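You operate a simulated robot arm through the tools that you are given. There is no shell and no other tool.

You are at the controls of a simulated robot arm. One attempt, no reset.

JOB
Square the mirror to the cross hair and press mark.
Fine: fibre lamp on at 3; brake the round stage again.

It is judged by the outcome, as a careful person would: the job done as asked, and still so three seconds after it is handed in. It fails if anything else is knocked over, pushed out of place, dropped, spilled or broken.

ROBOT AND FRAMES
A 6-joint arm with a two-finger parallel gripper, fixed in place. Base frame: the origin is on the floor under the middle of its stand, x ahead of it, y to its left, z up. Units: cm, degrees, N and s.
With the tool pointing down near the work surface it reaches from about 22 to 84 cm from the base axis. Its first joint turns from -166.0 to 166.0 degrees. Payload 3.91 kg.
The TCP is the grasp point between the finger pads, 3 cm short of the fingertips. In the tool frame z runs along the fingers and y along their closing line. Largest opening 11 cm; finger width 2, thickness 1; the body of the gripper, 4.8 by 11.2 cm, starts 5.5 cm behind the TCP.
Orientation is told as [roll, pitch, yaw] about the base's x, y, z axes, in that order, counted from this pose: with the fingers straight down and closing along the base's y, the tool's x points along the base's -x, its y along +y and its z along -z.

CONTROLS
- The arm moves only by the tool step_arm. Its argument "moves" is a list of rows, each a list of 6 numbers: the shift along the tool's x, y, z in units of 40 mm (1.0 is 40 mm), then the turn, a rotation vector about the tool's x, y, z in units of 6 degrees (1.0 is 6 degrees). In form: [[tx, ty, tz, ax, ay, az], ...]. A call has 1 to 20 rows; each row shifts and turns the commanded pose from where the row before left it, along the tool's axes as they then stand. "gripper" is the opening, from 0 (shut) to 1 (fully open), set as the call begins (left out, the last holds). A call with a number of a shift or a turn outside -1 to 1 is refused whole. Rows are played at 5 a second. More than 5 cm and 8.6 degrees between two rows, or a gripper value outside its range, and nothing of the call is played. A pose out of reach is approached as far as the arm can. The call stops where the force on the tool passes 50 N (or 10 N more than at its start, if that is more) or the arm is blocked; 0.2 s more then pass. The fingers move at their own pace (about 10.8 cm/s each) and stop on an object; they squeeze with about 25 N. The grip force told is the motor's: it shows also when the fingers shut on nothing. Time passes only in rows, and 0.2 s behind the last, so rows that do not move let the fingers close. The reply holds the time, the measured pose of the TCP, the force on the tool along the base axes, the opening and the grip force, in the units named above and with some noise, with the torque about the TCP (base axes, N m) and any sound that the robot's microphone picked up.
- Cameras (640 x 400 px; columns grow to the right, rows downward): "scene" is fixed at [21.9, 65, 154.36]; the picture's right is [-0.81, -0.59, 0.00], its down [-0.29, 0.40, -0.87] and it looks along [0.51, -0.70, -0.50] (base axes); focal length 315 px, centre (320, 200). "wrist" rides on the gripper at [7.3, 1.7, -10.3] in the tool frame; the picture's right is [-0.23, 0.97, 0.00], its down [-0.76, -0.18, -0.62] and it looks along [-0.61, -0.14, 0.78] (tool axes); focal length 222 px, centre (320, 200). There is no depth. A picture from a camera that has moved, and an enlarged one, comes with that camera's place and axes in the base frame and with its lens.
- camera(camera): a new picture of that camera. It takes no simulated time.
- enlarge(camera, box): a new picture of the part [left, top, right, bottom] of that camera's present view, enlarged. It takes no simulated time.
- sign_off(): hands the job in; it is judged then, once.

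Places have to be worked out from the pictures, the camera data and where the tool is seen. Open the gripper and draw the arm clear of the work before you hand the job in, unless the task says otherwise.

The tools are called after ">>>" by a JSON object that holds its "op" and its "data". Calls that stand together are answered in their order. step_arm: Moves the arm, as the interface text tells. Its arguments: {"type":"object","properties":{"moves":{"type":"array","items":{"type":"array","items":{"type":"number"}}},"gripper":{"type":"number"}},"required":["moves"]} The other tools are called the same way: camera (camera) takes a picture; enlarge (camera, box) takes an enlarged picture of a part of a camera's view; sign_off () hands the job in.

At the start:

```text
time: 0.0
eef_pos: [51.54, -33.35, 129.48]
orientation: [-0.1, -0.1, -0.1]
force: [-0.6, 1.0, -0.5]
ft_torque: [0.0, -0.02, 0.02]
finger_gap: 10.97
grip_force: 0.0
```

scene: 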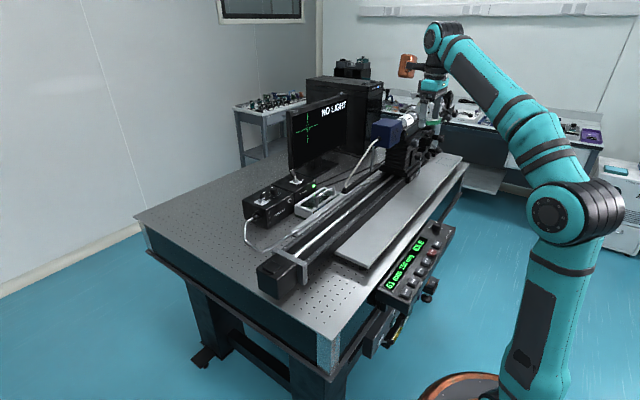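
wrist: 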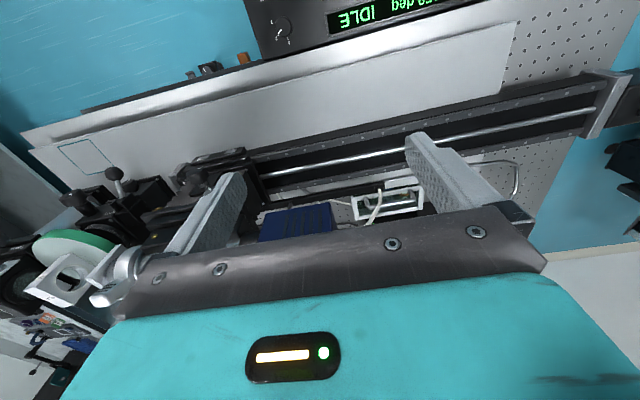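

I start by looking closely at the scene: the screen, the control panel, and the stage area.

>>> {"op": "enlarge", "data": {"camera": "scene", "box": [230, 80, 390, 180]}}

>>> {"op": "enlarge", "data": {"camera": "scene", "box": [360, 210, 480, 350]}}

>>> {"op": "enlarge", "data": {"camera": "scene", "box": [340, 60, 500, 190]}}

>>> {"op": "enlarge", "data": {"camera": "scene", "box": [230, 160, 350, 250]}}

>>> {"op": "enlarge", "data": {"camera": "wrist", "box": [0, 140, 260, 330]}}

```text
4.00 times, centred on (310, 130) of scene
camera zoom: at [21.9, 65.0, 154.36], right [-0.81, -0.59, 0.0], down [-0.29, 0.4, -0.87], along [0.51, -0.7, -0.5], focal length 1260 px, centre (360, 480)
```

zoom: 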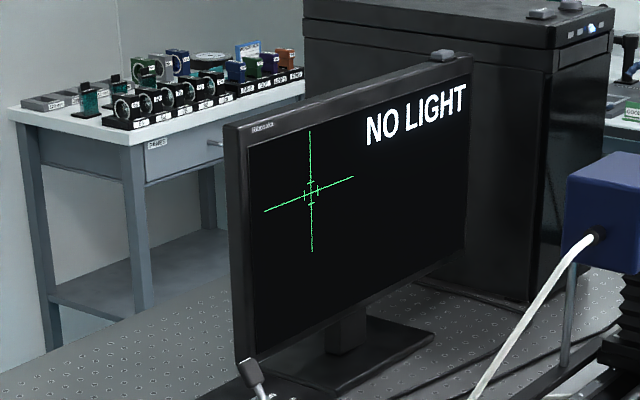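

```text
2.86 times, centred on (420, 280) of scene
camera zoom: at [21.9, 65.0, 154.36], right [-0.81, -0.59, 0.0], down [-0.29, 0.4, -0.87], along [0.51, -0.7, -0.5], focal length 900 px, centre (34, -29)
```

zoom: 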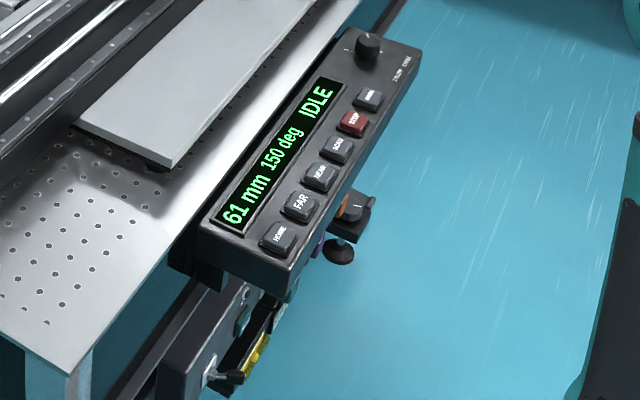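

```text
3.08 times, centred on (420, 125) of scene
camera zoom: at [21.9, 65.0, 154.36], right [-0.81, -0.59, 0.0], down [-0.29, 0.4, -0.87], along [0.51, -0.7, -0.5], focal length 969 px, centre (12, 431)
```

zoom: 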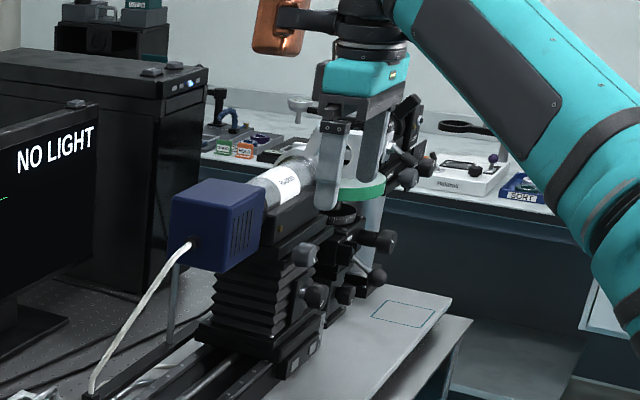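

```text
4.44 times, centred on (290, 205) of scene
camera zoom: at [21.9, 65.0, 154.36], right [-0.81, -0.59, 0.0], down [-0.29, 0.4, -0.87], along [0.51, -0.7, -0.5], focal length 1400 px, centre (453, 178)
```

zoom: 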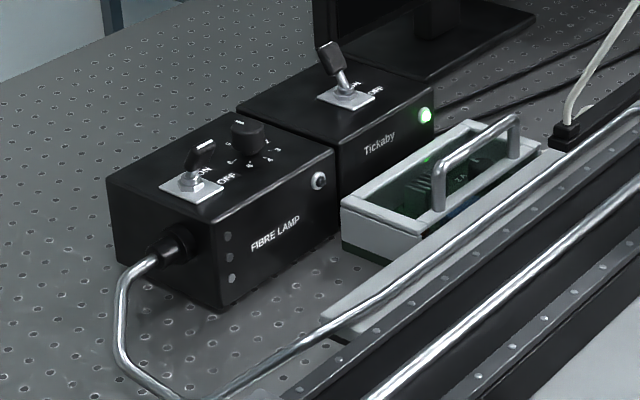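

```text
2.11 times, centred on (130, 235) of wrist
camera zoom: at [44.25, -31.7, 139.71], right [0.23, 0.97, 0.0], down [0.76, -0.18, 0.62], along [0.61, -0.14, -0.78], focal length 468 px, centre (720, 126)
```

zoom: 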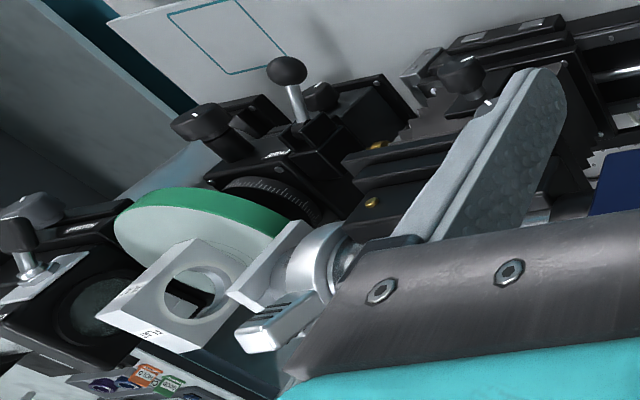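

The arm is high over the bench, and the panel reads "61 mm 150 deg IDLE"; the round stage looks to be at about (61, -73, 117) and the lamp box at about x≈95, y≈-10. I rise and shift toward -y to look at the stage from above.

>>> {"op": "step_arm", "data": {"moves": [[0, 0, -1, 0, 0, 0], [0, 0, -1, 0, 0, 0], [0, 0, -1, 0, 0, 0], [0, 0, -1, 0, 0, 0], [0, -1, 0, 0, 0, 0], [0, -1, 0, 0, 0, 0], [0, -1, 0, 0, 0, 0], [0, -1, 0, 0, 0, 0], [0, -1, 0, 0, 0, 0], [0, 0, 0, 0, 0, 0]], "gripper": 1}}

>>> {"op": "camera", "data": {"camera": "wrist"}}

>>> {"op": "camera", "data": {"camera": "scene"}}

```text
time: 2.2
eef_pos: [50.8, -52.68, 126.66]
orientation: [-0.3, -0.3, 0.0]
force: [0.2, -0.2, -0.4]
ft_torque: [0.01, 0.04, 0.02]
finger_gap: 11.01
grip_force: 0.0
out of reach, approached as far as the arm can: row 1, 2, 3, 4, 5, 6, 7, 8, 9
```

```text
taken
camera wrist: at [43.51, -50.92, 136.88], right [0.23, 0.97, 0.0], down [0.76, -0.18, 0.63], along [0.61, -0.15, -0.78], focal length 222 px, centre (320, 200)
```

wrist: 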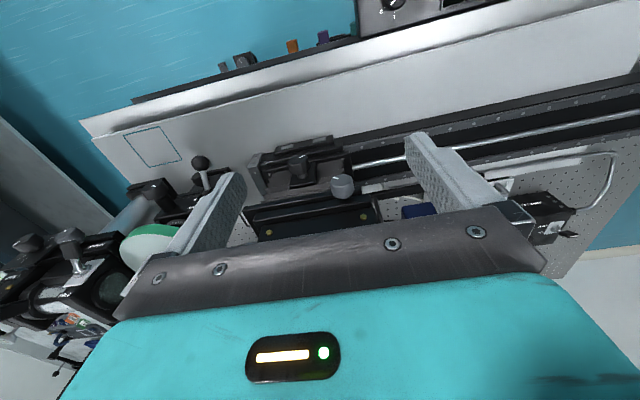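

```text
taken
```

scene: 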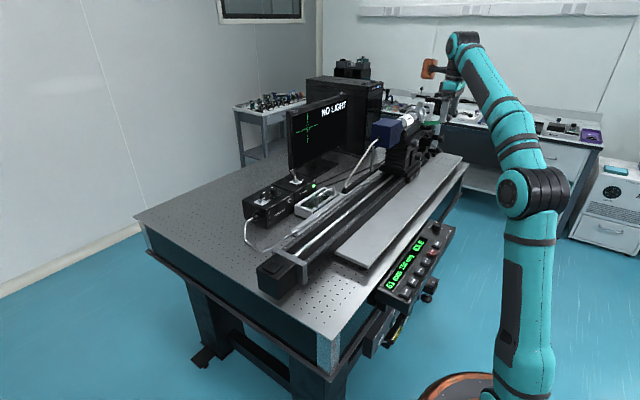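

The upward moves were out of reach, so I check where the commanded pose stands by stepping down once.

>>> {"op": "step_arm", "data": {"moves": [[0, 0, 0.5, 0, 0, 0]]}}

```text
time: 2.6
eef_pos: [50.69, -52.73, 124.8]
orientation: [0.0, -0.1, 0.0]
force: [-0.2, 0.8, -0.1]
ft_torque: [0.03, -0.01, -0.02]
finger_gap: 10.98
grip_force: 0.0
```

The commanded pose follows the reached pose, so nothing has drifted. Now I zoom in on the panel buttons and on the stage in the current views.

>>> {"op": "enlarge", "data": {"camera": "scene", "box": [375, 215, 460, 305]}}

>>> {"op": "enlarge", "data": {"camera": "scene", "box": [350, 285, 450, 360]}}

>>> {"op": "enlarge", "data": {"camera": "scene", "box": [360, 80, 480, 190]}}

>>> {"op": "enlarge", "data": {"camera": "wrist", "box": [0, 100, 260, 360]}}

>>> {"op": "enlarge", "data": {"camera": "scene", "box": [235, 165, 325, 230]}}

```text
4.44 times, centred on (418, 260) of scene
camera zoom: at [21.9, 65.0, 154.36], right [-0.81, -0.59, 0.0], down [-0.29, 0.4, -0.87], along [0.51, -0.7, -0.5], focal length 1400 px, centre (-113, -67)
```

zoom: 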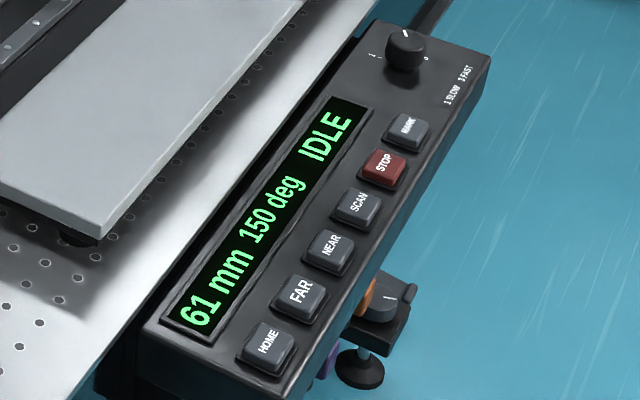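

```text
5.33 times, centred on (400, 322) of scene
camera zoom: at [21.9, 65.0, 154.36], right [-0.81, -0.59, 0.0], down [-0.29, 0.4, -0.87], along [0.51, -0.7, -0.5], focal length 1680 px, centre (-107, -453)
```

zoom: 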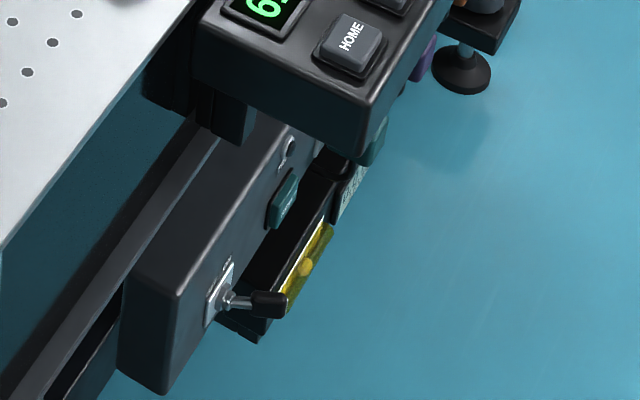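

```text
3.64 times, centred on (420, 135) of scene
camera zoom: at [21.9, 65.0, 154.36], right [-0.81, -0.59, 0.0], down [-0.29, 0.4, -0.87], along [0.51, -0.7, -0.5], focal length 1145 px, centre (-44, 436)
```

zoom: 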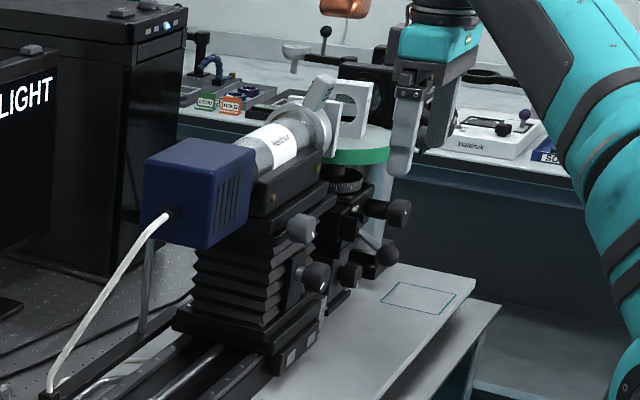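

```text
1.54 times, centred on (130, 230) of wrist
camera zoom: at [43.5, -50.97, 134.99], right [0.23, 0.97, 0.0], down [0.76, -0.18, 0.62], along [0.61, -0.14, -0.78], focal length 342 px, centre (612, 154)
```

zoom: 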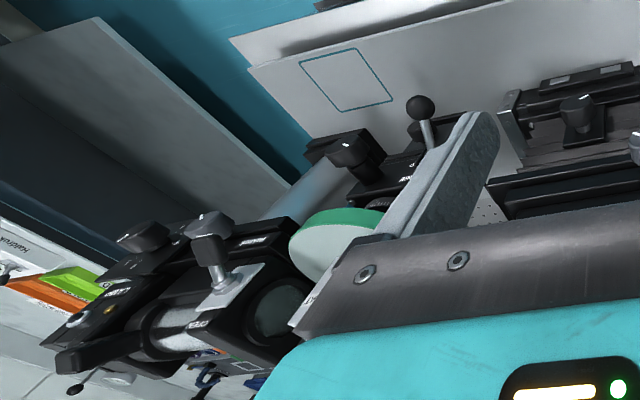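

```text
6.15 times, centred on (280, 198) of scene
camera zoom: at [21.9, 65.0, 154.36], right [-0.81, -0.59, 0.0], down [-0.29, 0.4, -0.87], along [0.51, -0.7, -0.5], focal length 1938 px, centre (566, 215)
```

zoom: 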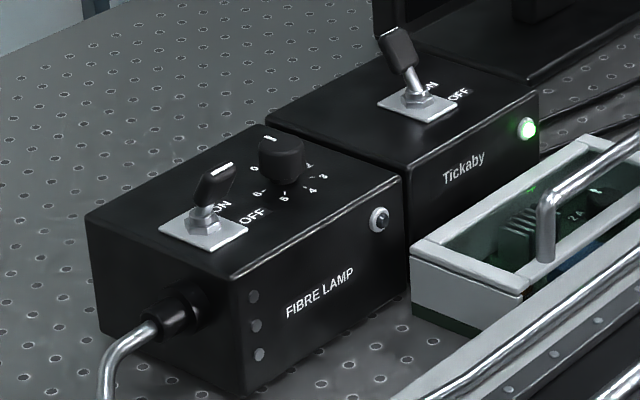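

The stage is partly hidden behind a finger. I yaw about -48° toward it, back off slightly and tilt the tool outward so the camera can see it over the fingers.

>>> {"op": "step_arm", "data": {"moves": [[0, 0, 0, 0, 0, 1], [0, 0, 0, 0, 0, 1], [0, 0, 0, 0, 0, 1], [0, 0, 0, 0, 0, 1], [0, 0, 0, 0, 0, 1], [0, 0, 0, 0, 0, 1], [0, 0, 0, 0, 0, 1], [0, 0, 0, 0, 0, 1], [1, 0, 0, 0, 0, 0], [1, 0, 0, 0, 0, 0], [0, 0, 0, 0, -1, 0], [0, 0, 0, 0, -1, 0], [0, 0, 0, 0, -1, 0], [0, 0, 0, 0, -1, 0], [0, 0, 0, 0, 0, 0]]}}

>>> {"op": "camera", "data": {"camera": "wrist"}}

```text
time: 5.8
eef_pos: [45.39, -46.62, 124.71]
orientation: [0.1, -24.2, -48.2]
force: [-0.7, 0.6, 0.0]
ft_torque: [-0.04, 0.03, 0.01]
finger_gap: 10.99
grip_force: 0.0
```

```text
taken
camera wrist: at [39.44, -37.53, 131.13], right [0.86, 0.5, 0.09], down [0.16, -0.45, 0.88], along [0.48, -0.74, -0.47], focal length 222 px, centre (320, 200)
```

wrist: 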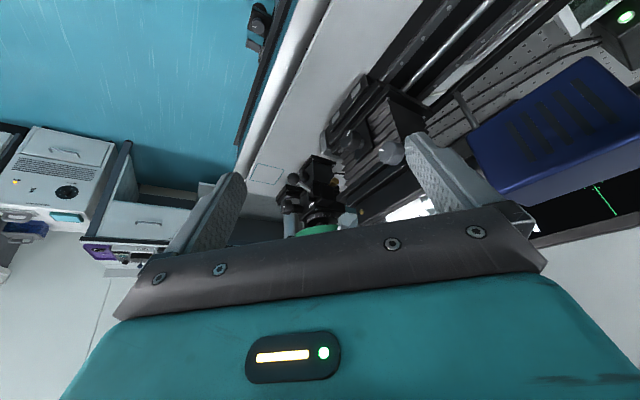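

The view is upside-down with the gripper blocking the far side. I spin the tool 180° about its axis so the camera rides on the outer/upper side and looks over the fingers.

>>> {"op": "step_arm", "data": {"moves": [[0, 0, 0, 0, 0, 1], [0, 0, 0, 0, 0, 1], [0, 0, 0, 0, 0, 1], [0, 0, 0, 0, 0, 1], [0, 0, 0, 0, 0, 1], [0, 0, 0, 0, 0, 1], [0, 0, 0, 0, 0, 1], [0, 0, 0, 0, 0, 1], [0, 0, 0, 0, 0, 1], [0, 0, 0, 0, 0, 1], [0, 0, 0, 0, 0, 1], [0, 0, 0, 0, 0, 1], [0, 0, 0, 0, 0, 1], [0, 0, 0, 0, 0, 1], [0, 0, 0, 0, 0, 1]]}}

>>> {"op": "step_arm", "data": {"moves": [[0, 0, 0, 0, 0, 1], [0, 0, 0, 0, 0, 1], [0, 0, 0, 0, 0, 1], [0, 0, 0, 0, 0, 1], [0, 0, 0, 0, 0, 1], [0, 0, 0, 0, 0, 1], [0, 0, 0, 0, 0, 1], [0, 0, 0, 0, 0, 1], [0, 0, 0, 0, 0, 1], [0, 0, 0, 0, 0, 1], [0, 0, 0, 0, 0, 1], [0, 0, 0, 0, 0, 1], [0, 0, 0, 0, 0, 1], [0, 0, 0, 0, 0, 1], [0, 0, 0, 0, 0, 1]]}}

>>> {"op": "camera", "data": {"camera": "wrist"}}

```text
time: 9.0
eef_pos: [45.56, -46.75, 124.78]
orientation: [24.1, 0.1, -138.1]
force: [0.9, -0.1, -0.3]
ft_torque: [0.0, 0.01, -0.01]
finger_gap: 11.01
grip_force: 0.0
```

```text
time: 12.2
eef_pos: [44.28, -47.71, 124.55]
orientation: [1.2, 24.1, 136.0]
force: [-0.2, -0.2, -0.9]
ft_torque: [-0.04, 0.0, -0.02]
finger_gap: 11.01
grip_force: 0.1
out of reach, approached as far as the arm can: row 15
```

```text
taken
camera wrist: at [44.87, -50.41, 137.03], right [-0.83, -0.55, -0.07], down [-0.55, 0.8, 0.25], along [-0.08, 0.25, -0.96], focal length 222 px, centre (320, 200)
```

wrist: 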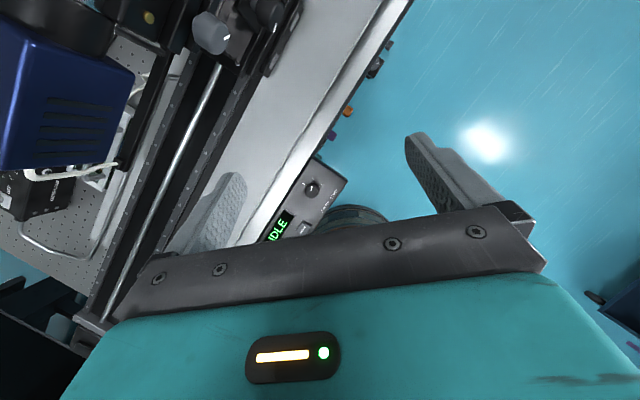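

The camera is now on the outer side. I tilt the tool further outward toward horizontal so the camera looks over the fingers to the stage.

>>> {"op": "step_arm", "data": {"moves": [[0, 0, 0, 0, 1, 0], [0, 0, 0, 0, 1, 0], [0, 0, 0, 0, 1, 0], [0, 0, 0, 0, 1, 0], [0, 0, 0, 0, 1, 0], [0, 0, 0, 0, 1, 0], [0, 0, 0, 0, 1, 0], [0, 0, 0, 0, 1, 0], [0, 0, 0, 0, 1, 0], [0, 0, 0, 0, 0, 0]]}}

>>> {"op": "camera", "data": {"camera": "wrist"}}

>>> {"op": "camera", "data": {"camera": "scene"}}

```text
time: 14.4
eef_pos: [44.16, -47.59, 124.63]
orientation: [5.5, 78.1, 140.8]
force: [1.0, 0.3, 0.9]
ft_torque: [0.03, 0.03, -0.03]
finger_gap: 11.03
grip_force: 0.1
```

```text
taken
camera wrist: at [36.97, -42.73, 133.85], right [-0.72, -0.66, -0.2], down [-0.43, 0.66, -0.62], along [0.55, -0.36, -0.76], focal length 222 px, centre (320, 200)
```

wrist: 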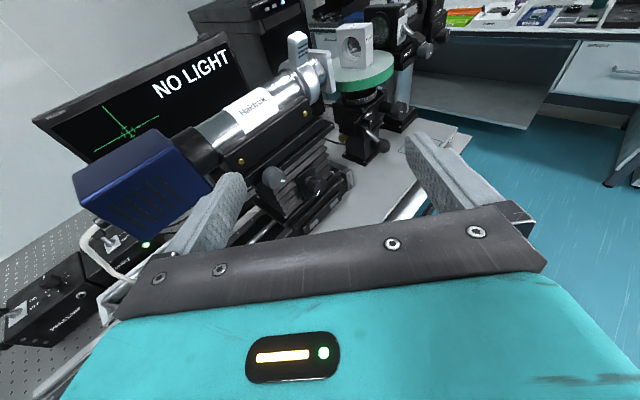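

```text
taken
```

scene: 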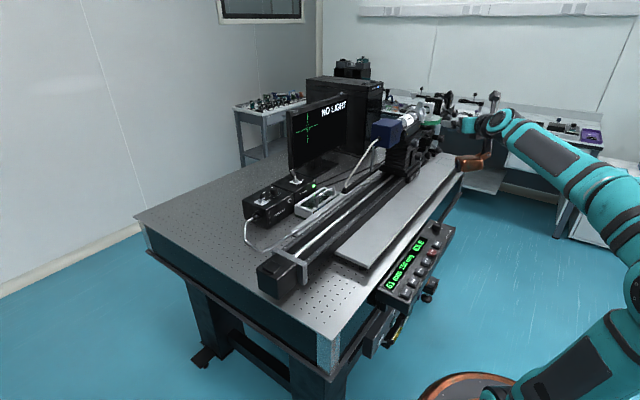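

Now the view is upright and useful. I zoom on the stage, the mirror, and its controls.

>>> {"op": "enlarge", "data": {"camera": "wrist", "box": [240, 0, 460, 180]}}

>>> {"op": "enlarge", "data": {"camera": "wrist", "box": [320, 60, 430, 170]}}

>>> {"op": "enlarge", "data": {"camera": "wrist", "box": [0, 200, 160, 360]}}

>>> {"op": "enlarge", "data": {"camera": "scene", "box": [360, 80, 480, 190]}}

```text
2.22 times, centred on (350, 90) of wrist
camera zoom: at [36.97, -42.73, 133.85], right [-0.72, -0.66, -0.2], down [-0.43, 0.66, -0.62], along [0.55, -0.36, -0.76], focal length 494 px, centre (253, 444)
```

zoom: 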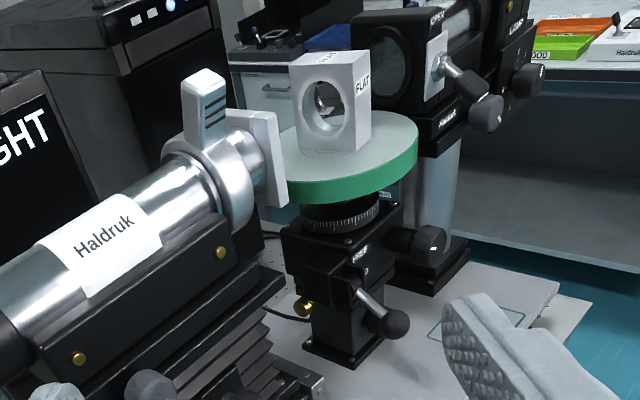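

```text
3.64 times, centred on (375, 115) of wrist
camera zoom: at [36.97, -42.73, 133.85], right [-0.72, -0.66, -0.2], down [-0.43, 0.66, -0.62], along [0.55, -0.36, -0.76], focal length 808 px, centre (120, 509)
```

zoom: 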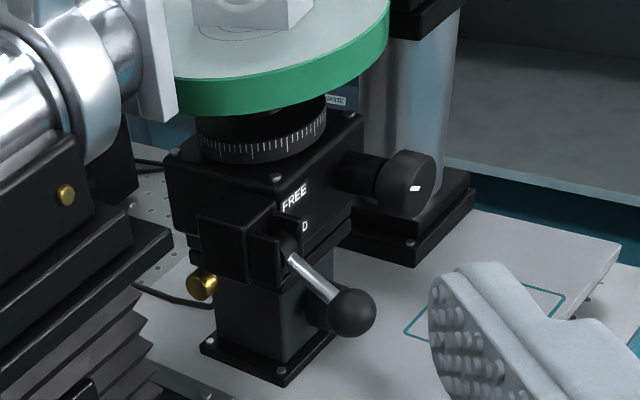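

```text
2.50 times, centred on (80, 280) of wrist
camera zoom: at [36.97, -42.73, 133.85], right [-0.72, -0.66, -0.2], down [-0.43, 0.66, -0.62], along [0.55, -0.36, -0.76], focal length 555 px, centre (920, 0)
```

zoom: 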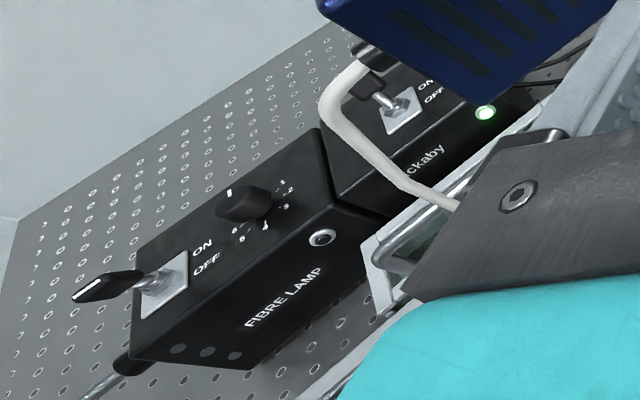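

```text
3.64 times, centred on (420, 135) of scene
camera zoom: at [21.9, 65.0, 154.36], right [-0.81, -0.59, 0.0], down [-0.29, 0.4, -0.87], along [0.51, -0.7, -0.5], focal length 1145 px, centre (-44, 436)
```

zoom: 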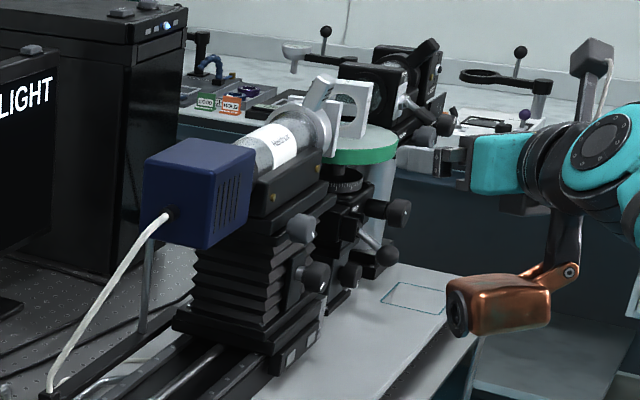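

Brake lever ball is at about (58.5, -76.6, 102), stage centre about (64, -78, 116); lamp toggle at about (97, -2, 97) leaning toward me (OFF), knob near (98.6, -10, 98). I retract radially and swing round toward the lamp, keeping clear of the blue camera.

>>> {"op": "step_arm", "data": {"moves": [[0, 0, -1, 0, 0, 0], [0, 0, -1, 0, 0, 0], [0, 0, -0.5, 0, 0, 0], [0, -0.95, 0, 0.652, 0, -0.139], [0, -0.95, 0, 0.652, 0, -0.139], [0, -0.95, 0, 0.652, 0, -0.139], [0, -0.95, 0, 0.652, 0, -0.139], [0, -0.95, 0, 0.652, 0, -0.139], [0, -0.95, 0, 0.652, 0, -0.139], [0, -0.95, 0, 0.652, 0, -0.139], [0, -0.95, 0, 0.652, 0, -0.139], [0, -0.95, 0, 0.652, 0, -0.139], [0, -0.95, 0, 0.652, 0, -0.139], [0, -0.95, 0, 0.652, 0, -0.139], [0, 0, 0, 0, 0, 0]]}}

>>> {"op": "camera", "data": {"camera": "wrist"}}

>>> {"op": "camera", "data": {"camera": "scene"}}

```text
time: 17.6
eef_pos: [54.14, -3.77, 126.01]
orientation: [4.1, 77.3, -176.7]
force: [-1.0, 0.4, -0.2]
ft_torque: [-0.01, 0.01, -0.03]
finger_gap: 11.01
grip_force: 0.1
```

```text
taken
camera wrist: at [45.69, -5.15, 135.34], right [-0.06, -0.98, -0.21], down [-0.77, 0.18, -0.61], along [0.63, 0.12, -0.77], focal length 222 px, centre (320, 200)
```

wrist: 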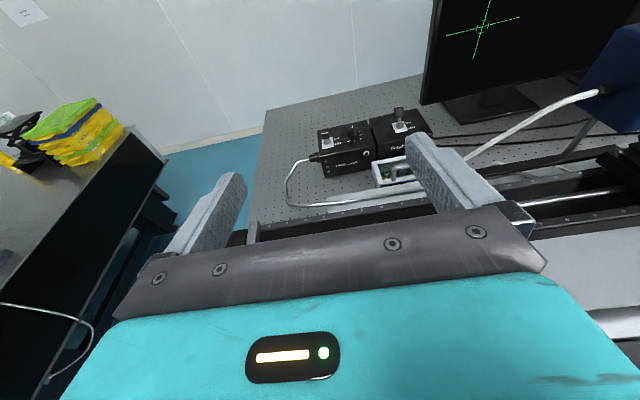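

```text
taken
```

scene: 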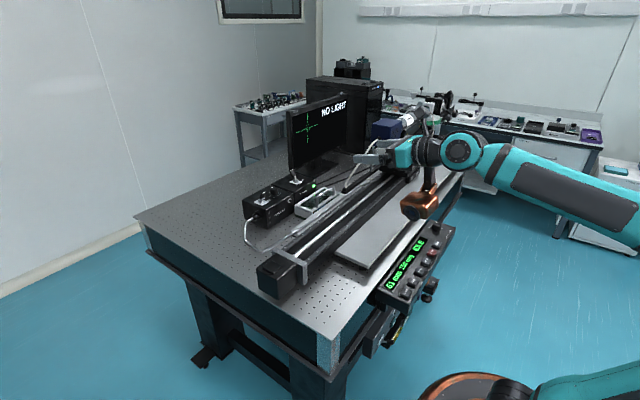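

>>> {"op": "enlarge", "data": {"camera": "wrist", "box": [300, 90, 440, 190]}}

>>> {"op": "enlarge", "data": {"camera": "wrist", "box": [310, 110, 380, 160]}}

```text
4.00 times, centred on (370, 140) of wrist
camera zoom: at [45.69, -5.15, 135.34], right [-0.06, -0.98, -0.21], down [-0.77, 0.18, -0.61], along [0.63, 0.12, -0.77], focal length 888 px, centre (120, 440)
```

zoom: 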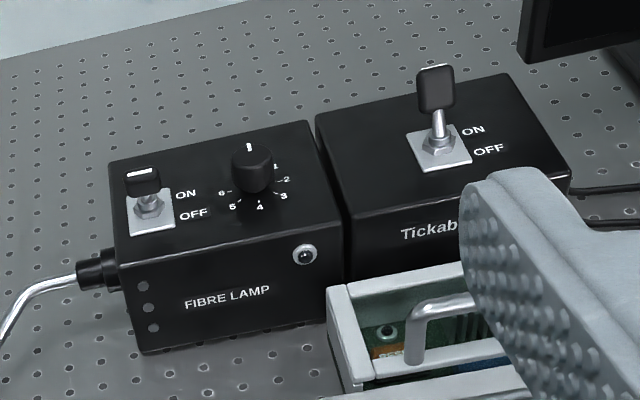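

```text
8.00 times, centred on (345, 135) of wrist
camera zoom: at [45.69, -5.15, 135.34], right [-0.06, -0.98, -0.21], down [-0.77, 0.18, -0.61], along [0.63, 0.12, -0.77], focal length 1777 px, centre (120, 720)
```

zoom: 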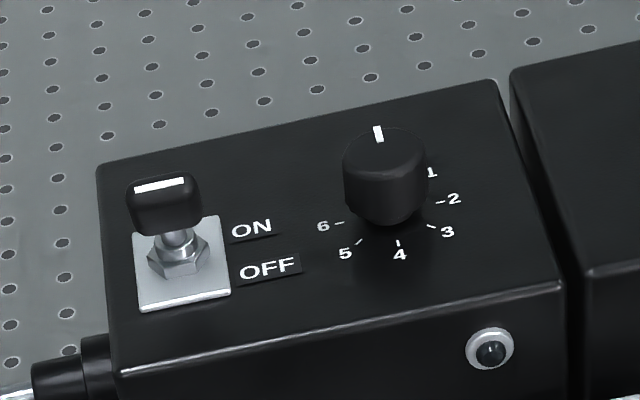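

The dial runs 0 (far side) clockwise through 1–6 with 3 at 135°, and the pointer is at 0; the lamp toggle leans to OFF (toward me). I straighten the yaw, set tilt to ~60°, close the fingers and approach short of the toggle.

>>> {"op": "step_arm", "data": {"moves": [[0, 0, 0, -0.536, 0, 0.121], [0, 0, 0, 0, -0.95, 0], [0, 0, 0, 0, -0.95, 0], [0, 0, 0, 0, -0.95, 0], [-0.04, -0.04, 0.9, 0, 0, 0], [-0.04, -0.04, 0.9, 0, 0, 0], [-0.04, -0.04, 0.9, 0, 0, 0], [-0.04, -0.04, 0.9, 0, 0, 0], [-0.04, -0.04, 0.9, 0, 0, 0], [-0.04, -0.04, 0.9, 0, 0, 0], [-0.04, -0.04, 0.9, 0, 0, 0], [-0.04, -0.04, 0.9, 0, 0, 0], [-0.04, -0.04, 0.9, 0, 0, 0], [0, 0, 0, 0, 0, 0]], "gripper": 0}}

>>> {"op": "camera", "data": {"camera": "wrist"}}

>>> {"op": "camera", "data": {"camera": "scene"}}

```text
time: 20.6
eef_pos: [81.49, -7.17, 108.53]
orientation: [1.4, 60.3, 177.9]
force: [0.0, 0.1, 0.8]
ft_torque: [0.01, 0.0, 0.0]
finger_gap: 0.02
grip_force: 25.0
out of reach, approached as far as the arm can: row 1, 2, 3, 4, 7, 12
```

```text
taken
camera wrist: at [75.99, -8.48, 119.83], right [-0.17, -0.97, -0.19], down [-0.91, 0.23, -0.36], along [0.39, 0.11, -0.92], focal length 222 px, centre (320, 200)
```

wrist: 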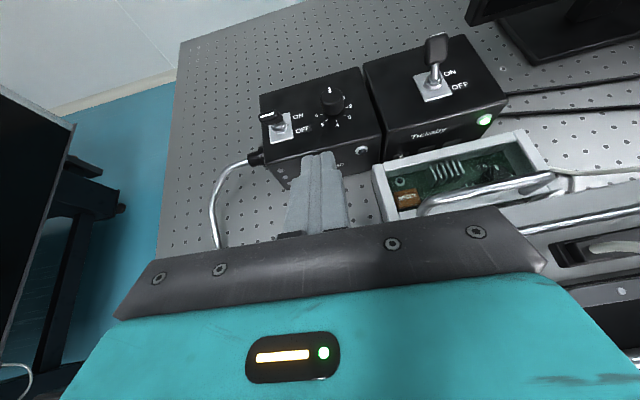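

```text
taken
```

scene: 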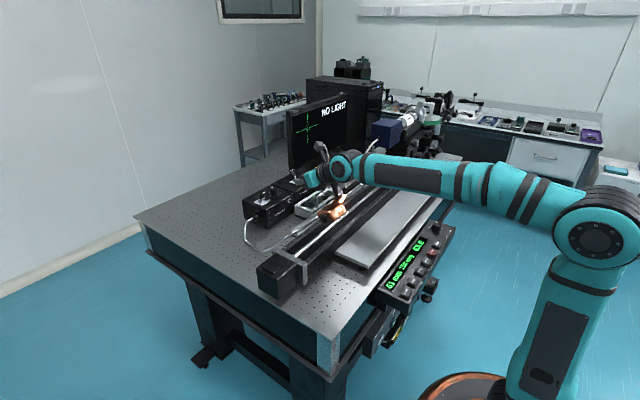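

The j6 roll is near its limit, so some rows were clamped, but the pose is good: TCP (81.5, -7.2, 108.5). I check the arm's copper wrist part relative to the rail.

>>> {"op": "enlarge", "data": {"camera": "scene", "box": [230, 120, 400, 260]}}

>>> {"op": "enlarge", "data": {"camera": "wrist", "box": [240, 60, 400, 180]}}

```text
2.86 times, centred on (315, 190) of scene
camera zoom: at [21.9, 65.0, 154.36], right [-0.81, -0.59, 0.0], down [-0.29, 0.4, -0.87], along [0.51, -0.7, -0.5], focal length 900 px, centre (334, 229)
```

zoom: 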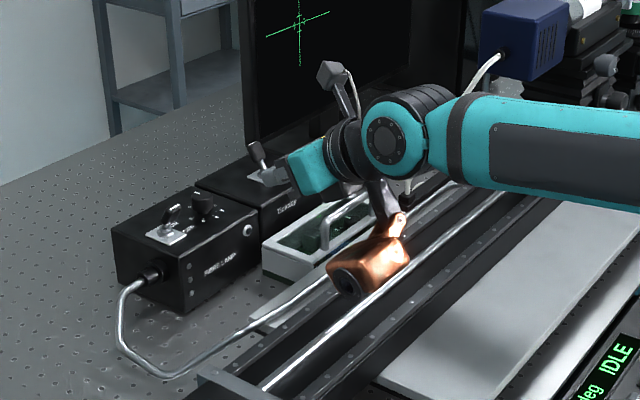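

```text
3.33 times, centred on (320, 120) of wrist
camera zoom: at [75.99, -8.48, 119.83], right [-0.17, -0.97, -0.19], down [-0.91, 0.23, -0.36], along [0.39, 0.11, -0.92], focal length 740 px, centre (320, 467)
```

zoom: 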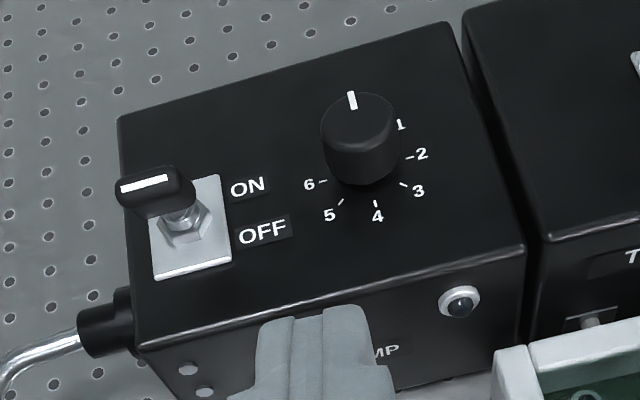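

A copper counterweight hangs under the gripper opposite the camera, so a tilt of about 45° keeps it higher. I reduce the tilt and come up to just short of the toggle lever (tip ≈ (95, -2.4, 101.5)).

>>> {"op": "step_arm", "data": {"moves": [[0, 0, 0, 0, -0.85, 0], [0, 0, 0, 0, -0.85, 0], [0, 0, 0, 0, -0.85, 0], [0.13, -0.41, 0.6, 0, 0, 0], [0.13, -0.41, 0.6, 0, 0, 0], [0.13, -0.41, 0.6, 0, 0, 0], [0, 0, 0, 0, 0, 0]]}}

>>> {"op": "camera", "data": {"camera": "wrist"}}

>>> {"op": "enlarge", "data": {"camera": "scene", "box": [230, 120, 400, 260]}}

```text
time: 22.2
eef_pos: [86.99, -9.32, 103.69]
orientation: [0.7, 45.0, 177.8]
force: [0.2, 0.1, -0.5]
ft_torque: [-0.01, -0.02, 0.0]
finger_gap: 0.0
grip_force: 25.1
out of reach, approached as far as the arm can: row 1, 2, 3, 4, 5, 6
```

```text
taken
camera wrist: at [84.74, -10.76, 116.07], right [-0.21, -0.97, -0.15], down [-0.97, 0.22, -0.1], along [0.13, 0.13, -0.98], focal length 222 px, centre (320, 200)
```

wrist: 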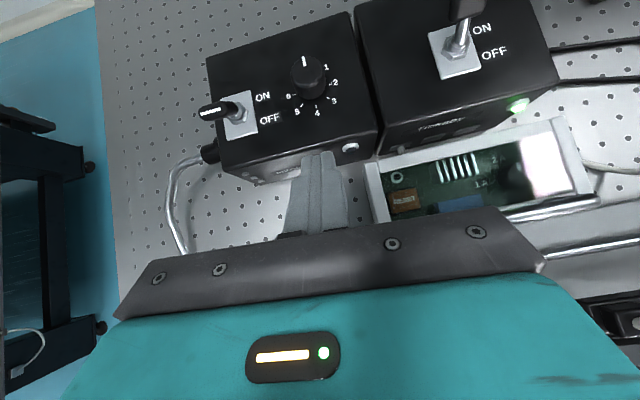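

```text
2.86 times, centred on (315, 190) of scene
camera zoom: at [21.9, 65.0, 154.36], right [-0.81, -0.59, 0.0], down [-0.29, 0.4, -0.87], along [0.51, -0.7, -0.5], focal length 900 px, centre (334, 229)
```

zoom: 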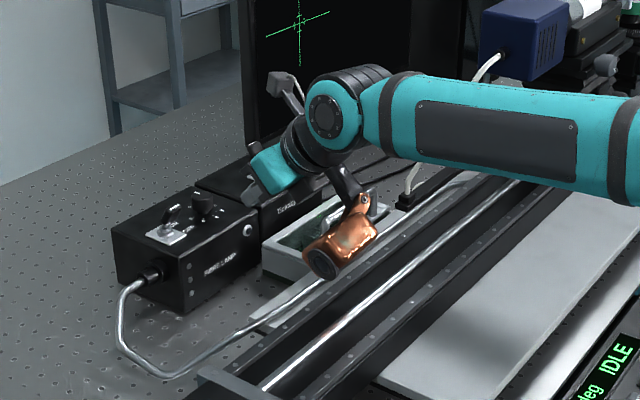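

Moving +y is blocked by the roll limit, so I turn the tool azimuth about +20° (which unwinds the roll) and position the closed fingertips just in front of the lamp toggle.

>>> {"op": "step_arm", "data": {"moves": [[0, 0, 0, 0.786, 0, -0.786], [0, 0, 0, 0.786, 0, -0.786], [0, 0, 0, 0.786, 0, -0.786], [0.34, -0.575, 0.48, 0, 0, 0], [0.34, -0.575, 0.48, 0, 0, 0], [0, 0, 0, 0, 0, 0]]}}

>>> {"op": "camera", "data": {"camera": "wrist"}}

>>> {"op": "enlarge", "data": {"camera": "scene", "box": [230, 140, 350, 240]}}

```text
time: 23.6
eef_pos: [90.09, -3.5, 102.76]
orientation: [1.0, 44.6, -163.1]
force: [0.8, 0.2, 1.2]
ft_torque: [0.02, -0.02, 0.01]
finger_gap: 0.0
grip_force: 24.3
```

```text
taken
camera wrist: at [88.57, -5.62, 115.21], right [0.12, -0.98, -0.15], down [-0.99, -0.1, -0.09], along [0.08, 0.16, -0.98], focal length 222 px, centre (320, 200)
```

wrist: 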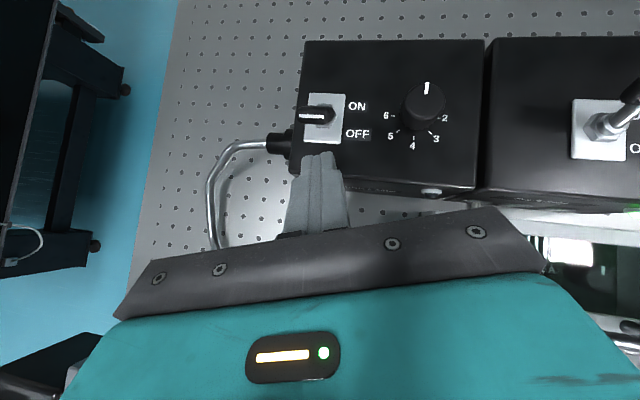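

```text
4.00 times, centred on (290, 190) of scene
camera zoom: at [21.9, 65.0, 154.36], right [-0.81, -0.59, 0.0], down [-0.29, 0.4, -0.87], along [0.51, -0.7, -0.5], focal length 1260 px, centre (440, 240)
```

zoom: 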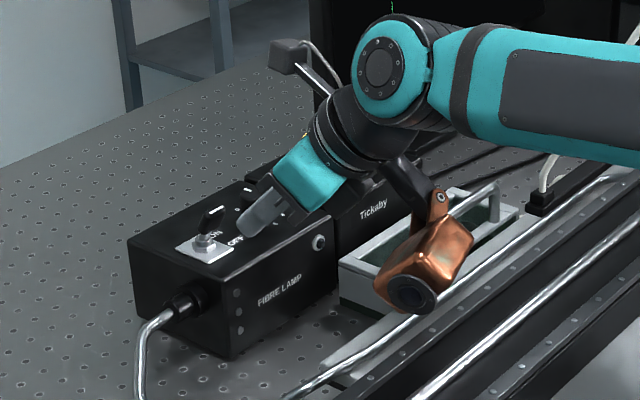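

Fingertips line up with the toggle paddle. I push along +x in 1 cm steps to flip it ON.

>>> {"op": "step_arm", "data": {"moves": [[0.169, 0.073, 0.169, 0, 0, 0], [0.169, 0.073, 0.169, 0, 0, 0], [0.169, 0.073, 0.169, 0, 0, 0], [0.169, 0.073, 0.169, 0, 0, 0], [0.169, 0.073, 0.169, 0, 0, 0]]}}

>>> {"op": "camera", "data": {"camera": "wrist"}}

>>> {"op": "enlarge", "data": {"camera": "scene", "box": [230, 90, 390, 240]}}

```text
time: 24.8
eef_pos: [95.2, -3.75, 102.76]
orientation: [1.1, 44.5, -163.0]
force: [-0.2, -0.1, 0.2]
ft_torque: [0.04, 0.02, -0.02]
finger_gap: 0.0
grip_force: 25.2
heard: click
```

```text
taken
camera wrist: at [93.57, -5.66, 115.21], right [0.12, -0.98, -0.15], down [-0.99, -0.1, -0.09], along [0.08, 0.16, -0.98], focal length 222 px, centre (320, 200)
```

wrist: 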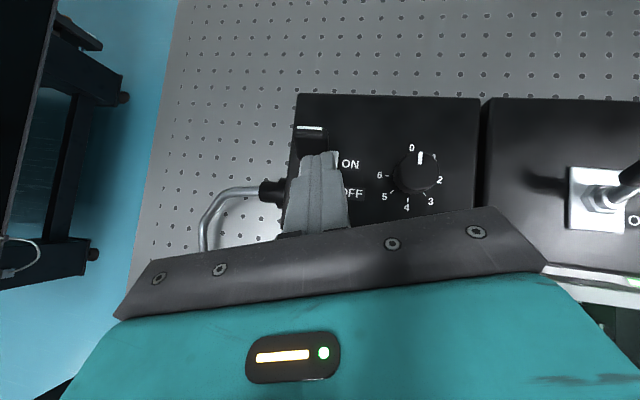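

```text
2.67 times, centred on (310, 165) of scene
camera zoom: at [21.9, 65.0, 154.36], right [-0.81, -0.59, 0.0], down [-0.29, 0.4, -0.87], along [0.51, -0.7, -0.5], focal length 840 px, centre (347, 293)
```

zoom: 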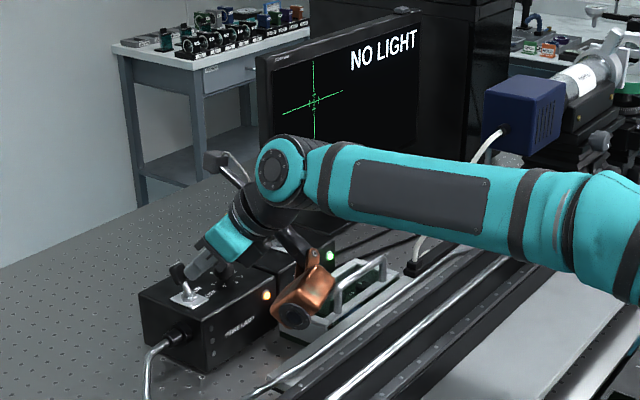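

Click heard and the lamp's indicator glows, so the toggle is ON. Now I zoom on the knob to fix its position.

>>> {"op": "enlarge", "data": {"camera": "wrist", "box": [340, 110, 500, 230]}}

```text
3.33 times, centred on (420, 170) of wrist
camera zoom: at [93.57, -5.66, 115.21], right [0.12, -0.98, -0.15], down [-0.99, -0.1, -0.09], along [0.08, 0.16, -0.98], focal length 740 px, centre (-13, 300)
```

zoom: 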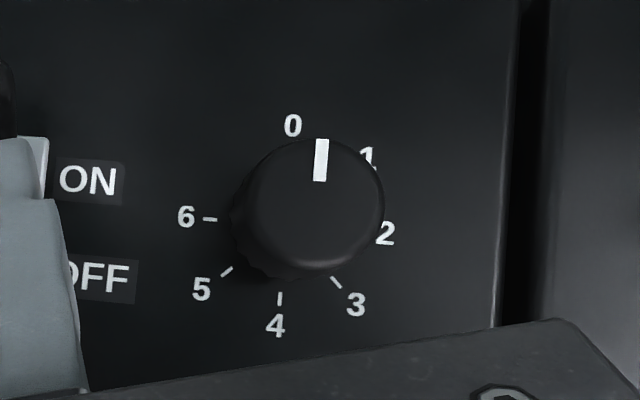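

Ring centre on the panel puts the knob axis at about (97.85, -9.8), top z≈98.4, diameter ≈3.3 cm. I back off the toggle, rise, and move above the knob.

>>> {"op": "step_arm", "data": {"moves": [[-0.254, -0.11, -0.254, 0, 0, 0], [0.45, 0, -0.45, 0, 0, 0], [0.45, 0, -0.45, 0, 0, 0], [-0.1, 0.87, 0.2, 0, 0, 0], [-0.1, 0.87, 0.2, 0, 0, 0], [0, 0, 0, 0.766, 0, -0.766], [0, 0, 0, 0.766, 0, -0.766], [0, 0, 0, 0, 0, 0]], "gripper": 0}}

>>> {"op": "step_arm", "data": {"moves": [[0, 0, 0, 0, 0, 0], [0, 0, 0, 0, 0, 0]], "gripper": 0.5}}

>>> {"op": "camera", "data": {"camera": "wrist"}}

>>> {"op": "enlarge", "data": {"camera": "scene", "box": [230, 90, 390, 240]}}

```text
time: 26.6
eef_pos: [96.08, -10.06, 106.27]
orientation: [1.0, 44.5, -150.1]
force: [0.1, 0.1, 0.1]
ft_torque: [-0.06, -0.01, 0.01]
finger_gap: 0.0
grip_force: 25.4
```

```text
time: 27.2
eef_pos: [96.14, -10.18, 106.31]
orientation: [1.0, 44.4, -150.1]
force: [0.1, 0.4, -0.8]
ft_torque: [-0.02, -0.02, 0.0]
finger_gap: 5.53
grip_force: 0.1
```

```text
taken
camera wrist: at [95.1, -12.45, 118.65], right [0.33, -0.93, -0.15], down [-0.94, -0.32, -0.09], along [0.04, 0.17, -0.98], focal length 222 px, centre (320, 200)
```

wrist: 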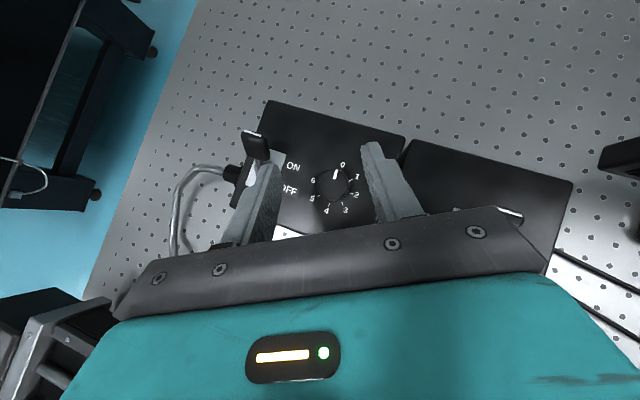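

```text
2.67 times, centred on (310, 165) of scene
camera zoom: at [21.9, 65.0, 154.36], right [-0.81, -0.59, 0.0], down [-0.29, 0.4, -0.87], along [0.51, -0.7, -0.5], focal length 840 px, centre (347, 293)
```

zoom: 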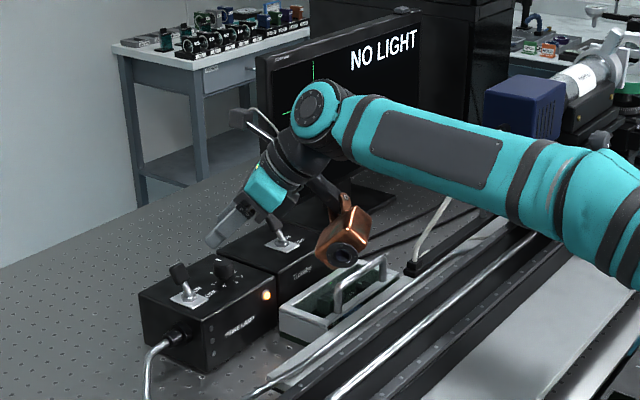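

φ≈30° is reachable here, but the copper part would come near the tray handle (top ≈96) at 45° tilt. I lower the tilt to about 36° (raising the copper part) and test reach while going down to z≈102.

>>> {"op": "step_arm", "data": {"moves": [[0, 0, 0, 0, -0.67, 0], [0, 0, 0, 0, -0.67, 0], [-0.32, 0, 0.43, 0, 0, 0], [-0.2, 0.05, 0.4, 0, 0, 0], [0, 0, 0, 0, 0, 0]]}}

>>> {"op": "camera", "data": {"camera": "wrist"}}

>>> {"op": "enlarge", "data": {"camera": "scene", "box": [230, 90, 390, 240]}}

```text
time: 28.4
eef_pos: [96.47, -10.13, 102.34]
orientation: [0.9, 36.4, -150.3]
force: [0.4, -0.3, 0.2]
ft_torque: [0.01, 0.0, 0.04]
finger_gap: 5.49
grip_force: 0.2
```

```text
taken
camera wrist: at [96.99, -11.6, 114.93], right [0.32, -0.94, -0.12], down [-0.95, -0.32, 0.05], along [-0.08, 0.1, -0.99], focal length 222 px, centre (320, 200)
```

wrist: 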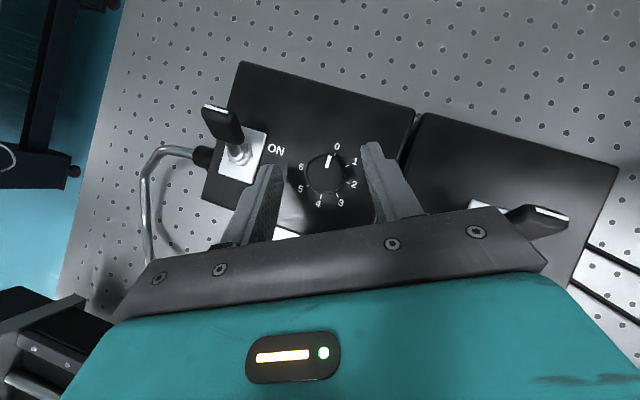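

```text
2.67 times, centred on (310, 165) of scene
camera zoom: at [21.9, 65.0, 154.36], right [-0.81, -0.59, 0.0], down [-0.29, 0.4, -0.87], along [0.51, -0.7, -0.5], focal length 840 px, centre (347, 293)
```

zoom: 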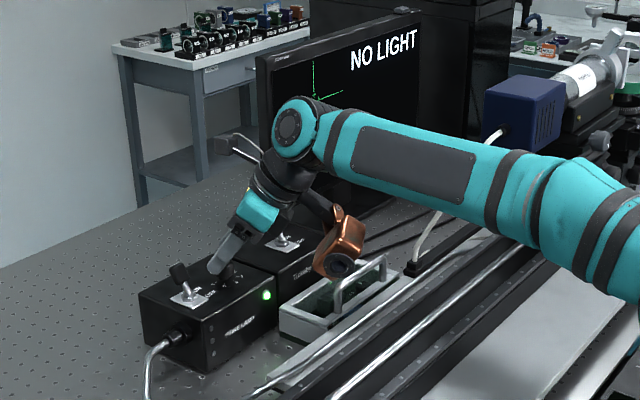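

Reachable at tilt 36°. I zoom to check how the knob is centred between the fingertips.

>>> {"op": "enlarge", "data": {"camera": "wrist", "box": [230, 120, 430, 245]}}

```text
3.20 times, centred on (330, 182) of wrist
camera zoom: at [96.99, -11.6, 114.93], right [0.32, -0.94, -0.12], down [-0.95, -0.32, 0.05], along [-0.08, 0.1, -0.99], focal length 711 px, centre (288, 256)
```

zoom: 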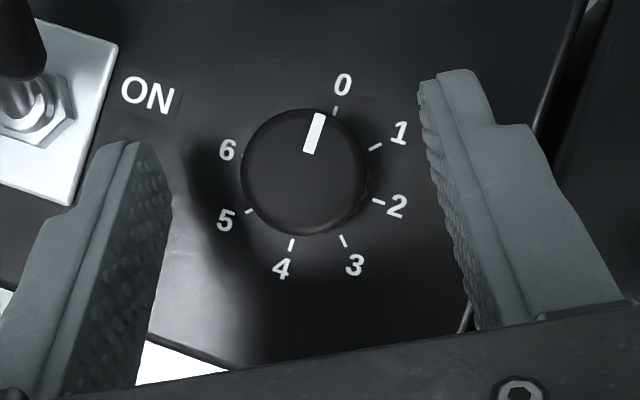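

The knob is centred within a millimetre or so. I lower the fingertips around the knob to about 0.6 cm above the box top and then close.

>>> {"op": "step_arm", "data": {"moves": [[-0.174, 0.01, 0.266, 0, 0, 0], [-0.174, 0.01, 0.266, 0, 0, 0], [0, 0, 0, 0, 0, 0]]}}

>>> {"op": "enlarge", "data": {"camera": "wrist", "box": [230, 120, 430, 245]}}

>>> {"op": "enlarge", "data": {"camera": "scene", "box": [240, 150, 360, 230]}}

```text
time: 29.2
eef_pos: [96.67, -10.22, 100.06]
orientation: [1.0, 36.6, -150.3]
force: [2.5, 1.0, 14.8]
ft_torque: [0.53, -0.01, -0.18]
finger_gap: 5.45
grip_force: 0.0
```

```text
3.20 times, centred on (330, 182) of wrist
camera zoom: at [97.1, -11.65, 112.63], right [0.32, -0.94, -0.12], down [-0.95, -0.32, 0.04], along [-0.08, 0.1, -0.99], focal length 711 px, centre (288, 256)
```

zoom: 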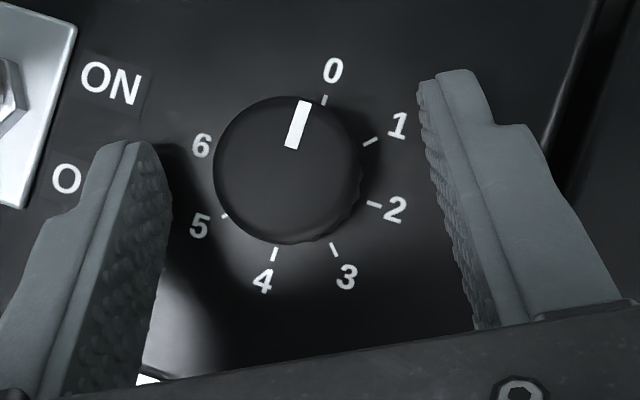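

```text
5.00 times, centred on (300, 190) of scene
camera zoom: at [21.9, 65.0, 154.36], right [-0.81, -0.59, 0.0], down [-0.29, 0.4, -0.87], along [0.51, -0.7, -0.5], focal length 1575 px, centre (420, 250)
```

zoom: 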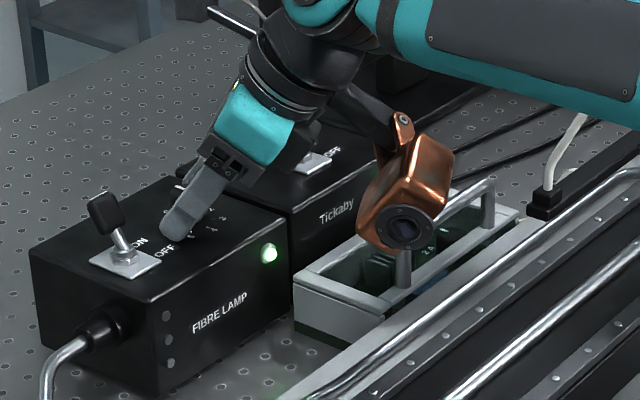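

A 15 N upward force with torque pointing to the left fingertip: it touched the box top, so the top is at z≈97.0. I lift 0.55 cm and check the force.

>>> {"op": "step_arm", "data": {"moves": [[0.09, 0.01, -0.12, 0, 0, 0], [0, 0, 0, 0, 0, 0]]}}

```text
time: 29.8
eef_pos: [96.61, -10.11, 100.52]
orientation: [0.8, 36.4, -150.3]
force: [-0.7, -0.5, -0.3]
ft_torque: [0.01, -0.01, 0.0]
finger_gap: 5.48
grip_force: 0.1
```

The contact force is gone. Now I close on the knob.

>>> {"op": "step_arm", "data": {"moves": [[0, 0, 0, 0, 0, 0], [0, 0, 0, 0, 0, 0], [0, 0, 0, 0, 0, 0]], "gripper": 0.2}}

>>> {"op": "enlarge", "data": {"camera": "wrist", "box": [230, 120, 430, 245]}}

```text
time: 30.6
eef_pos: [96.6, -10.15, 100.49]
orientation: [0.7, 36.4, -150.3]
force: [-5.8, 3.9, -4.3]
ft_torque: [0.99, 0.6, 0.08]
finger_gap: 2.75
grip_force: 45.0
```

```text
3.20 times, centred on (330, 182) of wrist
camera zoom: at [97.18, -11.65, 113.03], right [0.32, -0.94, -0.12], down [-0.94, -0.32, 0.05], along [-0.08, 0.1, -0.99], focal length 711 px, centre (288, 256)
```

zoom: 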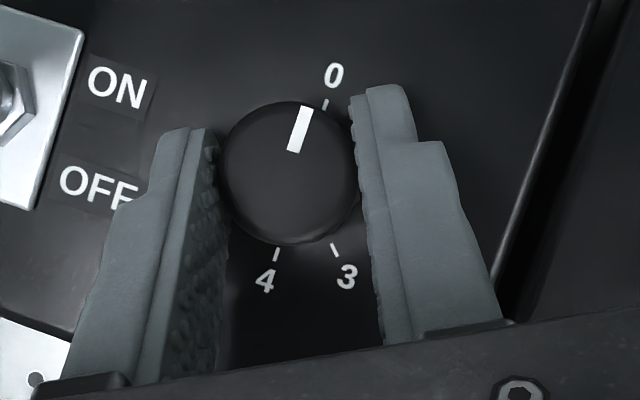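

The knob is gripped (gap 2.75). I turn clockwise 30° about the vertical knob axis.

>>> {"op": "step_arm", "data": {"moves": [[0, -0.025, 0, -0.494, 0, 0.671], [0, -0.025, 0, -0.494, 0, 0.671], [0, -0.025, 0, -0.494, 0, 0.671], [0, -0.025, 0, -0.494, 0, 0.671], [0, -0.025, 0, -0.494, 0, 0.671], [0, -0.025, 0, -0.494, 0, 0.671]]}}

>>> {"op": "camera", "data": {"camera": "wrist"}}

>>> {"op": "enlarge", "data": {"camera": "wrist", "box": [230, 120, 430, 245]}}

```text
time: 32.0
eef_pos: [96.52, -9.72, 100.35]
orientation: [0.7, 36.8, 179.6]
force: [3.6, -2.7, 1.0]
ft_torque: [0.59, 0.28, -0.02]
finger_gap: 2.76
grip_force: 44.8
```

```text
taken
camera wrist: at [96.16, -11.25, 113.03], right [-0.2, -0.97, -0.13], down [-0.98, 0.19, 0.04], along [-0.01, 0.13, -0.99], focal length 222 px, centre (320, 200)
```

wrist: 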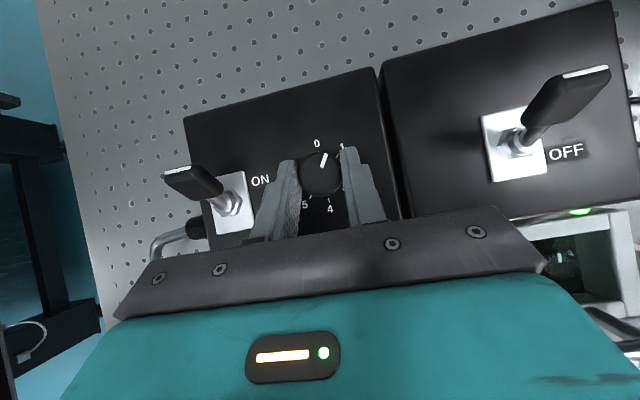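

```text
3.20 times, centred on (330, 182) of wrist
camera zoom: at [96.16, -11.25, 113.03], right [-0.2, -0.97, -0.13], down [-0.98, 0.19, 0.04], along [-0.01, 0.13, -0.99], focal length 711 px, centre (288, 256)
```

zoom: 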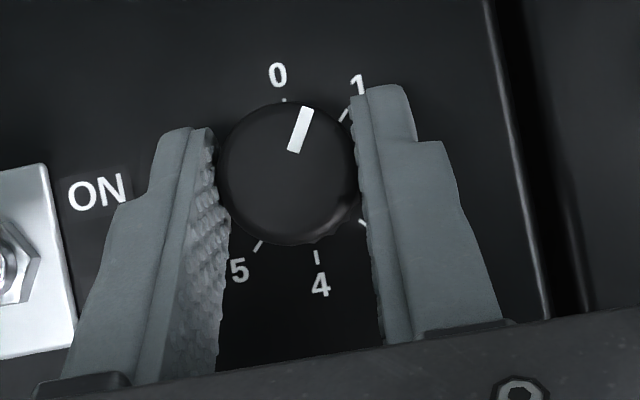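

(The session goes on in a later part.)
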